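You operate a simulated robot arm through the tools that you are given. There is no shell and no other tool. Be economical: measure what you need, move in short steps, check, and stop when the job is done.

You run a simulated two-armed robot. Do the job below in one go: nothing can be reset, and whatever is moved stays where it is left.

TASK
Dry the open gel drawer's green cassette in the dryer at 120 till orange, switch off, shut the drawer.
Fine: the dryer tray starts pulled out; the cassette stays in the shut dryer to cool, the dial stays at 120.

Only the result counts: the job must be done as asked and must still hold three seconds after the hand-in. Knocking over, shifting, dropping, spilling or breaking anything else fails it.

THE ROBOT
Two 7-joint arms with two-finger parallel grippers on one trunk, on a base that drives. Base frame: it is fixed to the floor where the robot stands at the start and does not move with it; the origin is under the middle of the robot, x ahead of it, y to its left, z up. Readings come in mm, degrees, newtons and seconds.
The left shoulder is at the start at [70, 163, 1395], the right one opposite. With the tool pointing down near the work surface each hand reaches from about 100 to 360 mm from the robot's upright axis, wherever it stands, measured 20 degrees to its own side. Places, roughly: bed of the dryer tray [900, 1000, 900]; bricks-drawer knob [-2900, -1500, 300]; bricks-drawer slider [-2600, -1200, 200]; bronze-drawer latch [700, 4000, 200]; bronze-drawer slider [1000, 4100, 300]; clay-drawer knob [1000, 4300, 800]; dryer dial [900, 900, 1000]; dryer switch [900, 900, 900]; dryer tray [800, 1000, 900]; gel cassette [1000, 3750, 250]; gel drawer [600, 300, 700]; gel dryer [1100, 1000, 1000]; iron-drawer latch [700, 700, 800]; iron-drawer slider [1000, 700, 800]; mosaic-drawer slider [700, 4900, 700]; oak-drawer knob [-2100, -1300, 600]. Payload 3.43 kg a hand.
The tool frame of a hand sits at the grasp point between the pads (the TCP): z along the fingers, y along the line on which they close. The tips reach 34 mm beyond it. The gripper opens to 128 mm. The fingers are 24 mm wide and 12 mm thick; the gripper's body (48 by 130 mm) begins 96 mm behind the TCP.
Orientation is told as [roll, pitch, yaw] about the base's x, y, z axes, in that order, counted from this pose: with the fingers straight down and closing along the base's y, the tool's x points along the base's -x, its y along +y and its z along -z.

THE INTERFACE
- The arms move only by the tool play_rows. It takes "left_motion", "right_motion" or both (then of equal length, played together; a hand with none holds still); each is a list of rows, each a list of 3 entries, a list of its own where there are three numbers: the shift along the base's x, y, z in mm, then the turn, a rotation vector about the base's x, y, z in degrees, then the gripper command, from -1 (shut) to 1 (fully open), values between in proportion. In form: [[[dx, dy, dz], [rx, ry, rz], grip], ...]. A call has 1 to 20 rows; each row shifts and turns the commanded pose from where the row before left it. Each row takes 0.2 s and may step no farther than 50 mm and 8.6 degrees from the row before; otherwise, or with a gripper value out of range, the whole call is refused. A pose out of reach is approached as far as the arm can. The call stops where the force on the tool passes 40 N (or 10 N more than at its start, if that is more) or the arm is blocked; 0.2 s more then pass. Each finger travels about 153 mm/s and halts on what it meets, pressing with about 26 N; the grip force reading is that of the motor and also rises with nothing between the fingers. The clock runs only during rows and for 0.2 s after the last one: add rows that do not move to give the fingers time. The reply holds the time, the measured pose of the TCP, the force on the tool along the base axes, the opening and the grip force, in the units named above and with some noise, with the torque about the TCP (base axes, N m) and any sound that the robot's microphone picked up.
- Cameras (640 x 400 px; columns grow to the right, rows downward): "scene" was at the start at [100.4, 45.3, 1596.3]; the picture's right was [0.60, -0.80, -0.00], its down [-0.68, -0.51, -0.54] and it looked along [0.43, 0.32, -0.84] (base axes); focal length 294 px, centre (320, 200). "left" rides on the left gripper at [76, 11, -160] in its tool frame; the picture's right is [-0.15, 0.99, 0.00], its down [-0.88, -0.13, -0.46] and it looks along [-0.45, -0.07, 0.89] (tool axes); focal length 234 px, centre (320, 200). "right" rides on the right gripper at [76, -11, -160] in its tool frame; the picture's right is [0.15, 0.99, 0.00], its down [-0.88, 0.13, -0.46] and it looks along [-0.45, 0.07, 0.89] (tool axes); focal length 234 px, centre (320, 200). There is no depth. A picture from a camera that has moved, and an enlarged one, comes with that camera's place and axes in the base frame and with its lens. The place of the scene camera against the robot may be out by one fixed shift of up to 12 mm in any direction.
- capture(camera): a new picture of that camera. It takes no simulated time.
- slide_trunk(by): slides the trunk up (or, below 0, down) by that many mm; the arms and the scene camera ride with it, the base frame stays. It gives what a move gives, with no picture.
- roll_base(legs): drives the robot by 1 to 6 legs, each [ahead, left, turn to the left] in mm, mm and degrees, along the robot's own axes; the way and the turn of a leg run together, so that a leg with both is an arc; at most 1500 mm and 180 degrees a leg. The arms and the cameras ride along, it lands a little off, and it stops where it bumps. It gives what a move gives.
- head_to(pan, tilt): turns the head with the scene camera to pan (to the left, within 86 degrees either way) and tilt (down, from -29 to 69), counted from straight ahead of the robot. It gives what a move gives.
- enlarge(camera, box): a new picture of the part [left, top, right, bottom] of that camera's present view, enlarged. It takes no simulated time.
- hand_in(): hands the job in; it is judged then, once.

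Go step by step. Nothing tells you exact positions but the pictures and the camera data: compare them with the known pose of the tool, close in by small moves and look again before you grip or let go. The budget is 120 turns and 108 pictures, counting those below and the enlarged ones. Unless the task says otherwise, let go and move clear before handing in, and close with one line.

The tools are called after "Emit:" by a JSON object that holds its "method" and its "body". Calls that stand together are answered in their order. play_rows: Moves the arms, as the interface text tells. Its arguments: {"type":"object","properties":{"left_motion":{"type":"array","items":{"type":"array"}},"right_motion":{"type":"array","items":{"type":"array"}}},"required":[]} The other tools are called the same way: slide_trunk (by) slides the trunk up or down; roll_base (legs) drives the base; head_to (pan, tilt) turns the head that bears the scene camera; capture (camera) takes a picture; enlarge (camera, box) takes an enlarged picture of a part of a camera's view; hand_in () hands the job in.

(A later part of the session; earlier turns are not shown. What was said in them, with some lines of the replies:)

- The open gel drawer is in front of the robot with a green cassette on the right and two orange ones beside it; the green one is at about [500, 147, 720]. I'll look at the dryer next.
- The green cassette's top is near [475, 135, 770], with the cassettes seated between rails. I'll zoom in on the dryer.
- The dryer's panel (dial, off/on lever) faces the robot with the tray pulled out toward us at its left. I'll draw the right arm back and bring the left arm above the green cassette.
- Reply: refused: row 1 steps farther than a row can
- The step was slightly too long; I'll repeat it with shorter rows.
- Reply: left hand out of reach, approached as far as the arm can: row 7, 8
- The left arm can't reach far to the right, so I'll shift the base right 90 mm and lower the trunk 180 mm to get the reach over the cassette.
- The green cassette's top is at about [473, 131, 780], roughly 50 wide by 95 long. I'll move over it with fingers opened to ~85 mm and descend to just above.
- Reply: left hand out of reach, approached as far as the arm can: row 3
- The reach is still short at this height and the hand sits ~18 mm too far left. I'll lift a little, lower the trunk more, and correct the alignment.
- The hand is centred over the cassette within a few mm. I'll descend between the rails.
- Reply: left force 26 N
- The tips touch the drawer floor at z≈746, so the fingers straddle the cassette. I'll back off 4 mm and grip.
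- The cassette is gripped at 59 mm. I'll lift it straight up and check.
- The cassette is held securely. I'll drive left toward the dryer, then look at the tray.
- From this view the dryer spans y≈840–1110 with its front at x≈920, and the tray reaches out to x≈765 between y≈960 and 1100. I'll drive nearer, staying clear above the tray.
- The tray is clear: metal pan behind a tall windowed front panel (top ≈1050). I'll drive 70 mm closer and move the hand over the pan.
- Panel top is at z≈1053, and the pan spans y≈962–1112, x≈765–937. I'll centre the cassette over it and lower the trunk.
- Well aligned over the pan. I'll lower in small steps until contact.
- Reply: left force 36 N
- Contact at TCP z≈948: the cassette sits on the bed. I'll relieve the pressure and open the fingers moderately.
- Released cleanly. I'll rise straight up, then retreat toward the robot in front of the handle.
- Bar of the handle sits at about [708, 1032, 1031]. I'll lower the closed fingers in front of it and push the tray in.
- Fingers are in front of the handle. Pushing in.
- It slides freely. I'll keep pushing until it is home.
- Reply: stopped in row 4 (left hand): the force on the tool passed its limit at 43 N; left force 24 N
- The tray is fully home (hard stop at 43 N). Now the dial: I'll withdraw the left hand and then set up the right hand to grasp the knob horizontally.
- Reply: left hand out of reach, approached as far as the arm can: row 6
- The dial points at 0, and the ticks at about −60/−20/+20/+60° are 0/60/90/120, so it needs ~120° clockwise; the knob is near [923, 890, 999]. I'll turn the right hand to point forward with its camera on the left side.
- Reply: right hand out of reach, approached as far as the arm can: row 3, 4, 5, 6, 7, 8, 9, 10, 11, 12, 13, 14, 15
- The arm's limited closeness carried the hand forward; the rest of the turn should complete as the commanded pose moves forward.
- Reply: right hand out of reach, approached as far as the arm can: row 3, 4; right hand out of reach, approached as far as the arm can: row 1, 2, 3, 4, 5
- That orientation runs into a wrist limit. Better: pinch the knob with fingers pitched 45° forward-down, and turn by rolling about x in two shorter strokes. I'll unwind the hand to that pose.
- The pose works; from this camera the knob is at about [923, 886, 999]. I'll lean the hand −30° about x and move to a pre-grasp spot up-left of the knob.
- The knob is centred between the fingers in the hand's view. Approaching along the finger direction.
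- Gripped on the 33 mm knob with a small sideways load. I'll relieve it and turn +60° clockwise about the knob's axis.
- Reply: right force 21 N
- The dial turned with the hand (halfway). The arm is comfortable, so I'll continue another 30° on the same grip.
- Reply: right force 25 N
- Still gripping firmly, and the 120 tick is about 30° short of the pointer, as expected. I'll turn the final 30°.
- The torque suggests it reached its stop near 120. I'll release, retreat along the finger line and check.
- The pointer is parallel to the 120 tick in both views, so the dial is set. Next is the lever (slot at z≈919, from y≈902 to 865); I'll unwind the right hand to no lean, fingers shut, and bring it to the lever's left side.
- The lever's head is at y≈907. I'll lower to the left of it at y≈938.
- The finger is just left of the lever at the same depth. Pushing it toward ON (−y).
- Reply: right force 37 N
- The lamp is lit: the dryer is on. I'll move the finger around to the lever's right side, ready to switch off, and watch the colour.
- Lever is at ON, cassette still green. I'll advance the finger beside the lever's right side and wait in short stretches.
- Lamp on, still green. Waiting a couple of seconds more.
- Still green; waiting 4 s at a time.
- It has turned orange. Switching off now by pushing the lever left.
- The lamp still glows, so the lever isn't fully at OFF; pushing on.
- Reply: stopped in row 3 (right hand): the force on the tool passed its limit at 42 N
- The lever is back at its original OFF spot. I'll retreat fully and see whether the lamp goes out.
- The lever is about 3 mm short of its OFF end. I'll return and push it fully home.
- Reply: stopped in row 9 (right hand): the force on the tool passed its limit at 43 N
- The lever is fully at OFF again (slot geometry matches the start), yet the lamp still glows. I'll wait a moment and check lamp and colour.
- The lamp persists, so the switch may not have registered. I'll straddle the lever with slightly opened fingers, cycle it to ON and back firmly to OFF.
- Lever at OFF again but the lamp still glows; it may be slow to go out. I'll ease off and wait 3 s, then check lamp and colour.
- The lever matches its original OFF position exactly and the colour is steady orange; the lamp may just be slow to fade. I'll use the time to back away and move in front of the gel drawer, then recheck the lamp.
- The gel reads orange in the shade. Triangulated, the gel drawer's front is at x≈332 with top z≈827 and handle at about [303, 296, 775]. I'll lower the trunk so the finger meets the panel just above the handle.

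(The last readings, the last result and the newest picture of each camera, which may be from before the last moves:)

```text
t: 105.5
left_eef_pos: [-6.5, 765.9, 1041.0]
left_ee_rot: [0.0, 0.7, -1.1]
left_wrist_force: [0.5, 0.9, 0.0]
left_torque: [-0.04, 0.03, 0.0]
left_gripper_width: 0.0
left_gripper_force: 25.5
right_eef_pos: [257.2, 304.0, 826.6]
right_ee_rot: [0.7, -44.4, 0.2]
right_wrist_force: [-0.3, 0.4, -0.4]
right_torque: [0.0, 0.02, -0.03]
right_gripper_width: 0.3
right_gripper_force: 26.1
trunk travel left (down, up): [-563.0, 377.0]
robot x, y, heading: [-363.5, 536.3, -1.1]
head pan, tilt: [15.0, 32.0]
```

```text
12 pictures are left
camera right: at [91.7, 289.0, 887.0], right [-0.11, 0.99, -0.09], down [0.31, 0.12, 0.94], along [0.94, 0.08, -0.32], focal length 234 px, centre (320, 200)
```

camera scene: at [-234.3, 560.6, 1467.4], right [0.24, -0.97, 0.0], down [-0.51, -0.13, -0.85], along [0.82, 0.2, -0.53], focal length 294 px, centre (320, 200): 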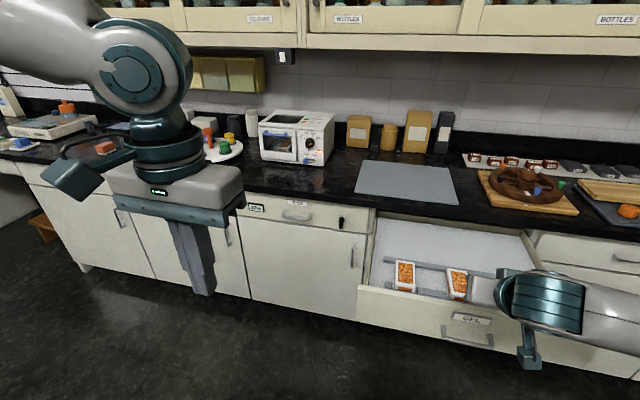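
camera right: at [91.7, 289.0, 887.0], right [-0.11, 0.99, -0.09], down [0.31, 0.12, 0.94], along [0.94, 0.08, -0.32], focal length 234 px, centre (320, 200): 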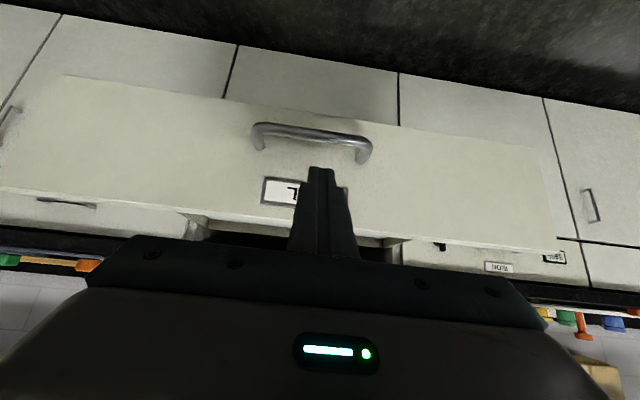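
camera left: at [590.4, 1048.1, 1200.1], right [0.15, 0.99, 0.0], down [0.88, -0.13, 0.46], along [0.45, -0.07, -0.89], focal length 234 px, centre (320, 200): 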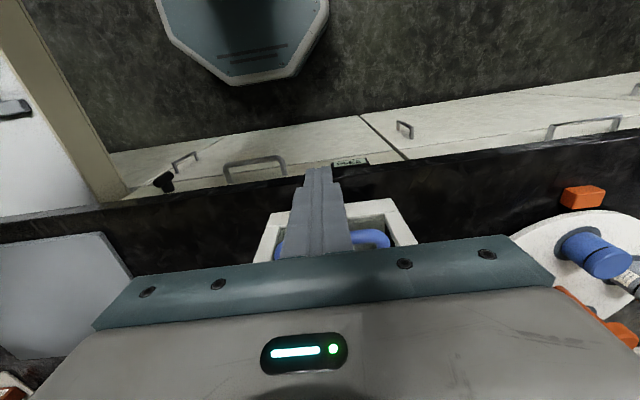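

The finger faces the panel between label and handle, centred. Pushing with the arm.

Emit:
{"method": "play_rows", "body": {"right_motion": [[[20, 0, 0], [0, 0, 0], -1], [[15, 0, 0], [0, 0, 0], -1], [[12, 0, 0], [0, 0, 0], -1], [[12, 0, 0], [0, 0, 0], -1], [[15, 0, 0], [0, 0, 0], -1], [[15, 0, 0], [0, 0, 0], -1], [[15, 0, 0], [0, 0, 0], -1], [[15, 0, 0], [0, 0, 0], -1]]}}

```text
t: 107.3
left_eef_pos: [-6.0, 765.5, 1042.9]
left_ee_rot: [0.0, 0.9, -1.3]
left_wrist_force: [0.0, 0.9, 0.5]
left_torque: [0.02, 0.01, 0.0]
left_gripper_width: 0.0
left_gripper_force: 25.6
right_eef_pos: [378.7, 300.9, 828.3]
right_ee_rot: [0.8, -44.6, 0.0]
right_wrist_force: [-1.0, 0.1, 0.4]
right_torque: [0.01, 0.02, 0.02]
right_gripper_width: 0.0
right_gripper_force: 25.9
trunk travel left (down, up): [-563.0, 377.0]
robot x, y, heading: [-363.5, 541.0, -1.3]
head pan, tilt: [15.0, 32.0]
```

It moves easily (≈1 N). I'll continue by rolling the base ahead with the hand against the panel, correcting heading.

Emit:
{"method": "roll_base", "body": {"legs": [[120, 0, 0]]}}

Emit:
{"method": "capture", "body": {"camera": "scene"}}

```text
t: 108.5
left_eef_pos: [112.3, 762.9, 1042.7]
left_ee_rot: [-0.1, 0.8, -1.1]
left_wrist_force: [0.0, 0.8, 0.3]
left_torque: [-0.01, 0.0, 0.01]
left_gripper_width: 0.0
left_gripper_force: 26.2
right_eef_pos: [497.0, 299.4, 827.0]
right_ee_rot: [0.6, -44.4, 0.2]
right_wrist_force: [-0.3, -0.9, -0.3]
right_torque: [-0.01, 0.01, -0.01]
right_gripper_width: 0.1
right_gripper_force: 26.0
trunk travel left (down, up): [-563.0, 377.0]
robot x, y, heading: [-247.3, 529.6, -1.0]
head pan, tilt: [15.0, 32.0]
```

```text
11 pictures are left
camera scene: at [-115.0, 558.4, 1320.4], right [0.24, -0.97, 0.0], down [-0.51, -0.13, -0.85], along [0.82, 0.2, -0.53], focal length 294 px, centre (320, 200)
```

scene: 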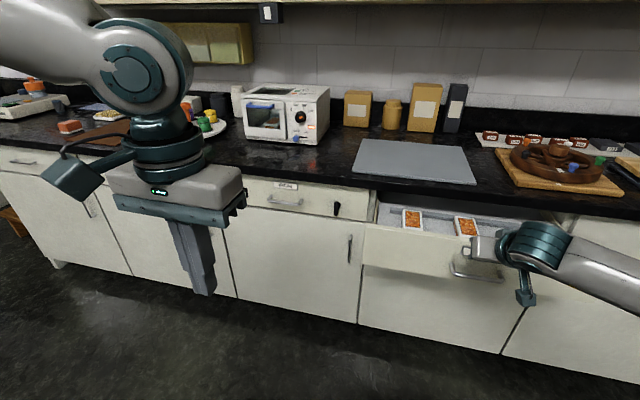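

Emit:
{"method": "roll_base", "body": {"legs": [[65, 0, 0]]}}

Emit:
{"method": "play_rows", "body": {"right_motion": [[[10, 0, 0], [0, 0, 0], -1], [[10, 0, 0], [0, 0, 0], -1], [[10, 0, 0], [0, 0, 0], -1], [[10, 0, 0], [0, 0, 0], -1]]}}

```text
t: 109.5
left_eef_pos: [176.5, 762.1, 1041.7]
left_ee_rot: [0.0, 0.8, -1.1]
left_wrist_force: [0.4, 0.1, -0.5]
left_torque: [-0.03, 0.03, 0.0]
left_gripper_width: 0.0
left_gripper_force: 26.0
right_eef_pos: [562.1, 298.6, 827.1]
right_ee_rot: [0.7, -44.4, 0.1]
right_wrist_force: [0.0, -0.7, -0.5]
right_torque: [0.0, -0.01, 0.06]
right_gripper_width: 0.0
right_gripper_force: 26.0
trunk travel left (down, up): [-563.0, 377.0]
robot x, y, heading: [-183.8, 534.2, -0.9]
head pan, tilt: [15.0, 32.0]
```

```text
t: 110.5
left_eef_pos: [175.4, 762.6, 1042.6]
left_ee_rot: [-0.1, 0.8, -1.1]
left_wrist_force: [-1.0, -1.1, -0.5]
left_torque: [-0.04, 0.01, 0.0]
left_gripper_width: 0.0
left_gripper_force: 26.0
right_eef_pos: [600.8, 297.5, 828.3]
right_ee_rot: [0.8, -44.6, 0.1]
right_wrist_force: [-3.1, 0.3, 1.1]
right_torque: [0.0, 0.03, 0.04]
right_gripper_width: 0.1
right_gripper_force: 25.9
trunk travel left (down, up): [-563.0, 377.0]
robot x, y, heading: [-184.0, 533.9, -0.7]
head pan, tilt: [15.0, 32.0]
```

Emit:
{"method": "play_rows", "body": {"right_motion": [[[8, 0, 0], [0, 0, 0], -1], [[8, 0, 0], [0, 0, 0], -1], [[6, 0, 0], [0, 0, 0], -1], [[6, 0, 0], [0, 0, 0], -1], [[6, 0, 0], [0, 0, 0], -1], [[6, 0, 0], [0, 0, 0], -1]]}}

Emit:
{"method": "capture", "body": {"camera": "scene"}}

```text
t: 111.9
left_eef_pos: [176.1, 761.6, 1041.6]
left_ee_rot: [0.0, 0.8, -1.1]
left_wrist_force: [-0.2, 0.1, 0.6]
left_torque: [-0.01, -0.04, 0.01]
left_gripper_width: 0.0
left_gripper_force: 26.2
right_eef_pos: [641.4, 298.8, 829.4]
right_ee_rot: [0.7, -44.5, 0.1]
right_wrist_force: [-2.3, -0.4, -1.7]
right_torque: [0.02, 0.09, 0.01]
right_gripper_width: 0.0
right_gripper_force: 26.1
trunk travel left (down, up): [-563.0, 377.0]
robot x, y, heading: [-181.9, 531.7, -1.0]
head pan, tilt: [15.0, 32.0]
```

```text
10 pictures are left
camera scene: at [-51.0, 557.3, 1320.4], right [0.24, -0.97, 0.0], down [-0.51, -0.13, -0.85], along [0.82, 0.2, -0.53], focal length 294 px, centre (320, 200)
```

scene: 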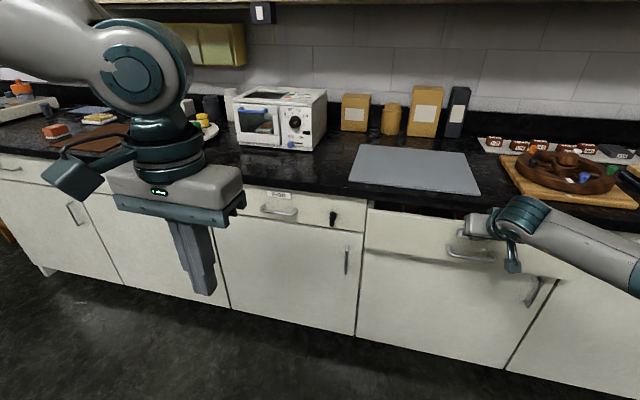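

Nearly shut, and the dryer lamp looks out from here. Pushing the last bit until it stops.

Emit:
{"method": "play_rows", "body": {"right_motion": [[[5, 0, 0], [0, 0, 0], -1], [[5, 0, 0], [0, 0, 0], -1], [[5, 0, 0], [0, 0, 0], -1], [[5, 0, 0], [0, 0, 0], -1], [[5, 0, 0], [0, 0, 0], -1], [[5, 0, 0], [0, 0, 0], -1], [[5, 0, 0], [0, 0, 0], -1], [[5, 0, 0], [0, 0, 0], -1]]}}

Emit:
{"method": "enlarge", "body": {"camera": "scene", "box": [225, 75, 335, 160]}}

```text
t: 113.7
left_eef_pos: [175.2, 762.4, 1043.2]
left_ee_rot: [0.0, 0.8, -1.2]
left_wrist_force: [-0.8, -0.4, -0.5]
left_torque: [0.04, 0.02, -0.01]
left_gripper_width: 0.0
left_gripper_force: 26.2
right_eef_pos: [682.3, 298.0, 828.5]
right_ee_rot: [0.8, -44.5, 0.0]
right_wrist_force: [-2.7, 1.3, 1.8]
right_torque: [0.02, 0.04, 0.01]
right_gripper_width: 0.2
right_gripper_force: 25.8
trunk travel left (down, up): [-563.0, 377.0]
robot x, y, heading: [-179.6, 530.0, -0.9]
head pan, tilt: [15.0, 32.0]
```

```text
4.71 times, centred on (280, 118) of scene
camera zoom: at [-51.5, 557.5, 1320.5], right [0.24, -0.97, 0.0], down [-0.51, -0.13, -0.85], along [0.82, 0.2, -0.53], focal length 1384 px, centre (508, 588)
```

zoom: 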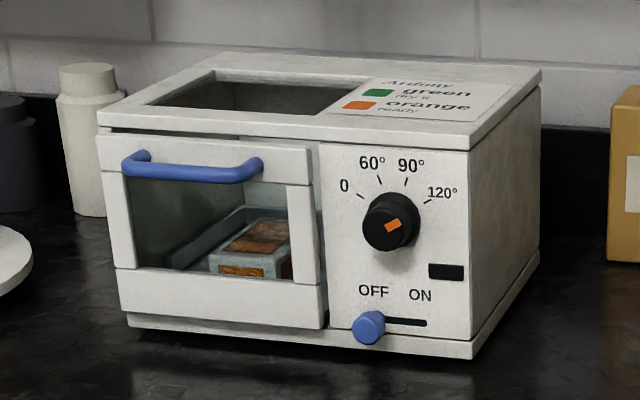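

The lamp is out, dial at 120, gel orange – the dryer is done. The drawer still moves, so I'll keep pushing.

Emit:
{"method": "play_rows", "body": {"right_motion": [[[4, 0, 0], [0, 0, 0], -1], [[4, 0, 0], [0, 0, 0], -1], [[4, 0, 0], [0, 0, 0], -1], [[4, 0, 0], [0, 0, 0], -1], [[4, 0, 0], [0, 0, 0], -1], [[4, 0, 0], [0, 0, 0], -1], [[4, 0, 0], [0, 0, 0], -1], [[4, 0, 0], [0, 0, 0], -1]]}}

Emit:
{"method": "capture", "body": {"camera": "scene"}}

```text
t: 115.5
left_eef_pos: [176.1, 761.3, 1041.5]
left_ee_rot: [0.0, 0.9, -1.1]
left_wrist_force: [-0.2, 0.2, 0.1]
left_torque: [-0.01, -0.03, -0.01]
left_gripper_width: 0.0
left_gripper_force: 25.7
right_eef_pos: [713.0, 299.0, 827.9]
right_ee_rot: [0.7, -44.4, 0.1]
right_wrist_force: [-0.4, -0.5, -1.3]
right_torque: [0.05, 0.0, -0.01]
right_gripper_width: 0.0
right_gripper_force: 25.2
trunk travel left (down, up): [-563.0, 377.0]
robot x, y, heading: [-188.6, 535.0, -1.0]
head pan, tilt: [15.0, 32.0]
```

```text
8 pictures are left
camera scene: at [-50.7, 557.3, 1320.4], right [0.24, -0.97, 0.0], down [-0.51, -0.13, -0.85], along [0.82, 0.2, -0.53], focal length 294 px, centre (320, 200)
```

scene: 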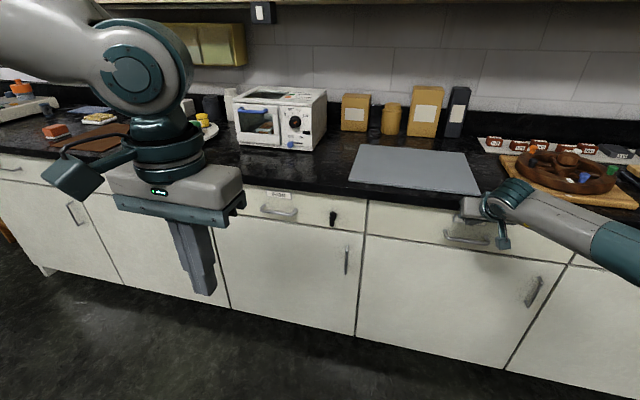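

Almost flush. Let me zoom in on the gap before the last push.

Emit:
{"method": "enlarge", "body": {"camera": "scene", "box": [320, 185, 540, 290]}}

Emit:
{"method": "play_rows", "body": {"right_motion": [[[3, 0, -2], [0, 0, 0], -1], [[3, 0, -2], [0, 0, 0], -1], [[3, 0, 0], [0, 0, 0], -1], [[3, 0, 0], [0, 0, 0], -1]]}}

```text
2.91 times, centred on (430, 238) of scene
camera zoom: at [-50.7, 557.3, 1320.4], right [0.24, -0.97, 0.0], down [-0.51, -0.13, -0.85], along [0.82, 0.2, -0.53], focal length 856 px, centre (0, 91)
```

zoom: 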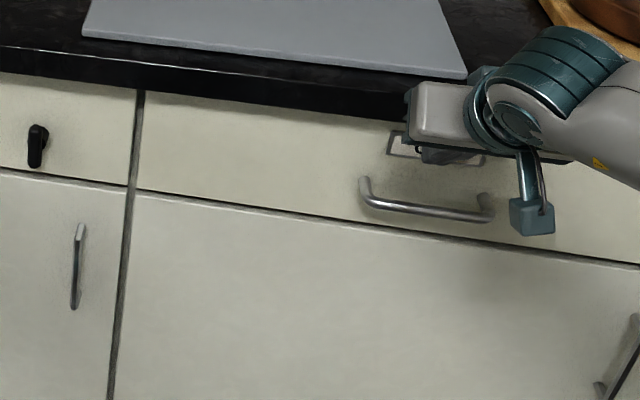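

```text
t: 116.4
left_eef_pos: [172.1, 761.4, 1044.0]
left_ee_rot: [0.0, 0.6, -1.2]
left_wrist_force: [0.4, -0.4, -0.8]
left_torque: [0.0, 0.03, -0.03]
left_gripper_width: 0.0
left_gripper_force: 26.0
right_eef_pos: [716.9, 298.8, 825.3]
right_ee_rot: [0.8, -44.3, -0.1]
right_wrist_force: [-22.9, 0.6, 10.5]
right_torque: [0.08, 0.02, 0.02]
right_gripper_width: 0.0
right_gripper_force: 26.4
trunk travel left (down, up): [-563.0, 377.0]
robot x, y, heading: [-183.9, 532.3, -1.2]
head pan, tilt: [15.0, 32.0]
stopped in row 4 (right hand): the force on the tool passed its limit at 44 N (the readings are from after the stop); the commanded pose is now the measured one
```

The drawer hit its stop (44 N). I'll withdraw straight back and verify.

Emit:
{"method": "play_rows", "body": {"right_motion": [[[-10, 0, 3], [0, 0, 0], -1], [[-40, 0, 0], [0, 0, 0], -1], [[-45, 0, 0], [0, 0, 0], -1], [[-40, 0, 0], [0, 0, 0], -1]]}}

Emit:
{"method": "roll_base", "body": {"legs": [[-150, 0, 0]]}}

Emit:
{"method": "capture", "body": {"camera": "scene"}}

Emit:
{"method": "enlarge", "body": {"camera": "scene", "box": [340, 160, 600, 270]}}

```text
t: 117.4
left_eef_pos: [174.1, 760.0, 1042.3]
left_ee_rot: [0.1, 0.6, -1.1]
left_wrist_force: [-0.3, -0.3, 0.3]
left_torque: [0.04, -0.01, -0.01]
left_gripper_width: 0.0
left_gripper_force: 25.9
right_eef_pos: [584.6, 298.9, 827.8]
right_ee_rot: [0.8, -44.2, -0.1]
right_wrist_force: [-0.2, 0.0, 0.5]
right_torque: [-0.01, -0.02, 0.0]
right_gripper_width: 0.0
right_gripper_force: 25.8
trunk travel left (down, up): [-563.0, 377.0]
robot x, y, heading: [-184.8, 531.2, -0.8]
head pan, tilt: [15.0, 32.0]
```

```text
t: 118.8
left_eef_pos: [25.5, 764.1, 1042.9]
left_ee_rot: [-0.1, 0.7, -1.2]
left_wrist_force: [-0.2, -0.4, 0.3]
left_torque: [0.0, -0.05, -0.01]
left_gripper_width: 0.1
left_gripper_force: 26.1
right_eef_pos: [435.8, 301.9, 825.8]
right_ee_rot: [0.7, -44.1, 0.0]
right_wrist_force: [-0.4, -0.4, -0.7]
right_torque: [0.0, 0.03, 0.02]
right_gripper_width: 0.0
right_gripper_force: 25.8
trunk travel left (down, up): [-563.0, 377.0]
robot x, y, heading: [-334.3, 537.9, -1.4]
head pan, tilt: [15.0, 32.0]
```

```text
6 pictures are left
camera scene: at [-203.0, 560.0, 1320.5], right [0.24, -0.97, 0.0], down [-0.51, -0.13, -0.85], along [0.82, 0.2, -0.53], focal length 294 px, centre (320, 200)
```

scene: 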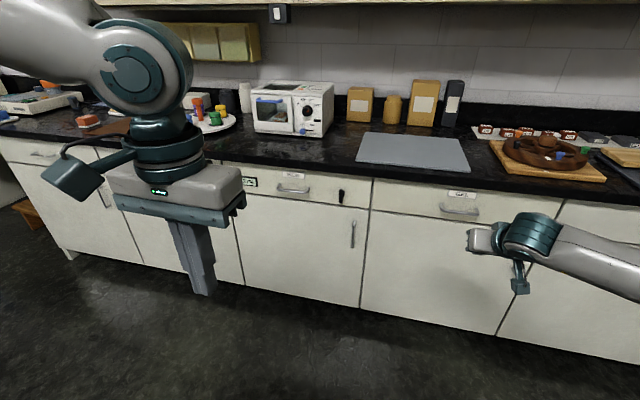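

```text
2.46 times, centred on (470, 215) of scene
camera zoom: at [-203.0, 560.0, 1320.5], right [0.24, -0.97, 0.0], down [-0.51, -0.13, -0.85], along [0.82, 0.2, -0.53], focal length 724 px, centre (-49, 163)
```

zoom: 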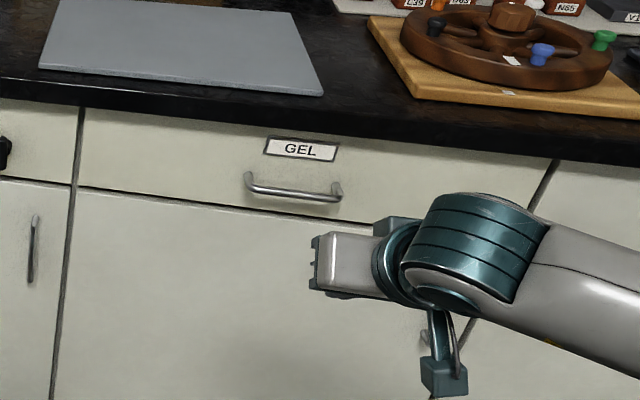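

The gel drawer is flush with its neighbours. One last look at the dryer.

Emit:
{"method": "enlarge", "body": {"camera": "scene", "box": [245, 70, 345, 145]}}

```text
5.33 times, centred on (295, 108) of scene
camera zoom: at [-203.0, 560.0, 1320.5], right [0.24, -0.97, 0.0], down [-0.51, -0.13, -0.85], along [0.82, 0.2, -0.53], focal length 1569 px, centre (453, 693)
```

zoom: 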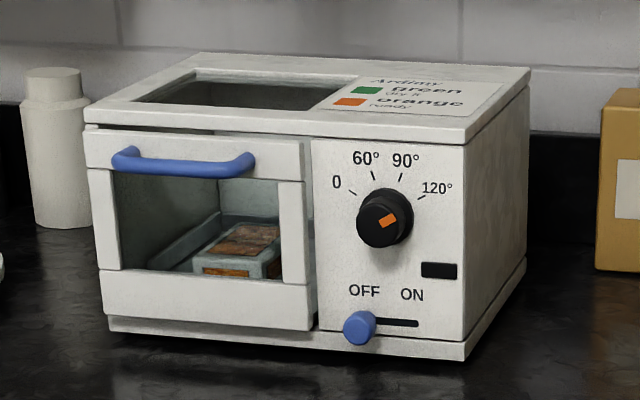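

The dryer is shut and switched off with its lamp out. The dial is at 120 and the gel is orange. The gel drawer is closed and both hands are clear, so I'm handing in.

Emit:
{"method": "hand_in", "body": {}}

```text
The job is handed in.
```

The green cassette was dried at 120 until it turned orange and left to cool in the shut dryer; the dryer is switched off with the dial still at 120, and the gel drawer is shut.
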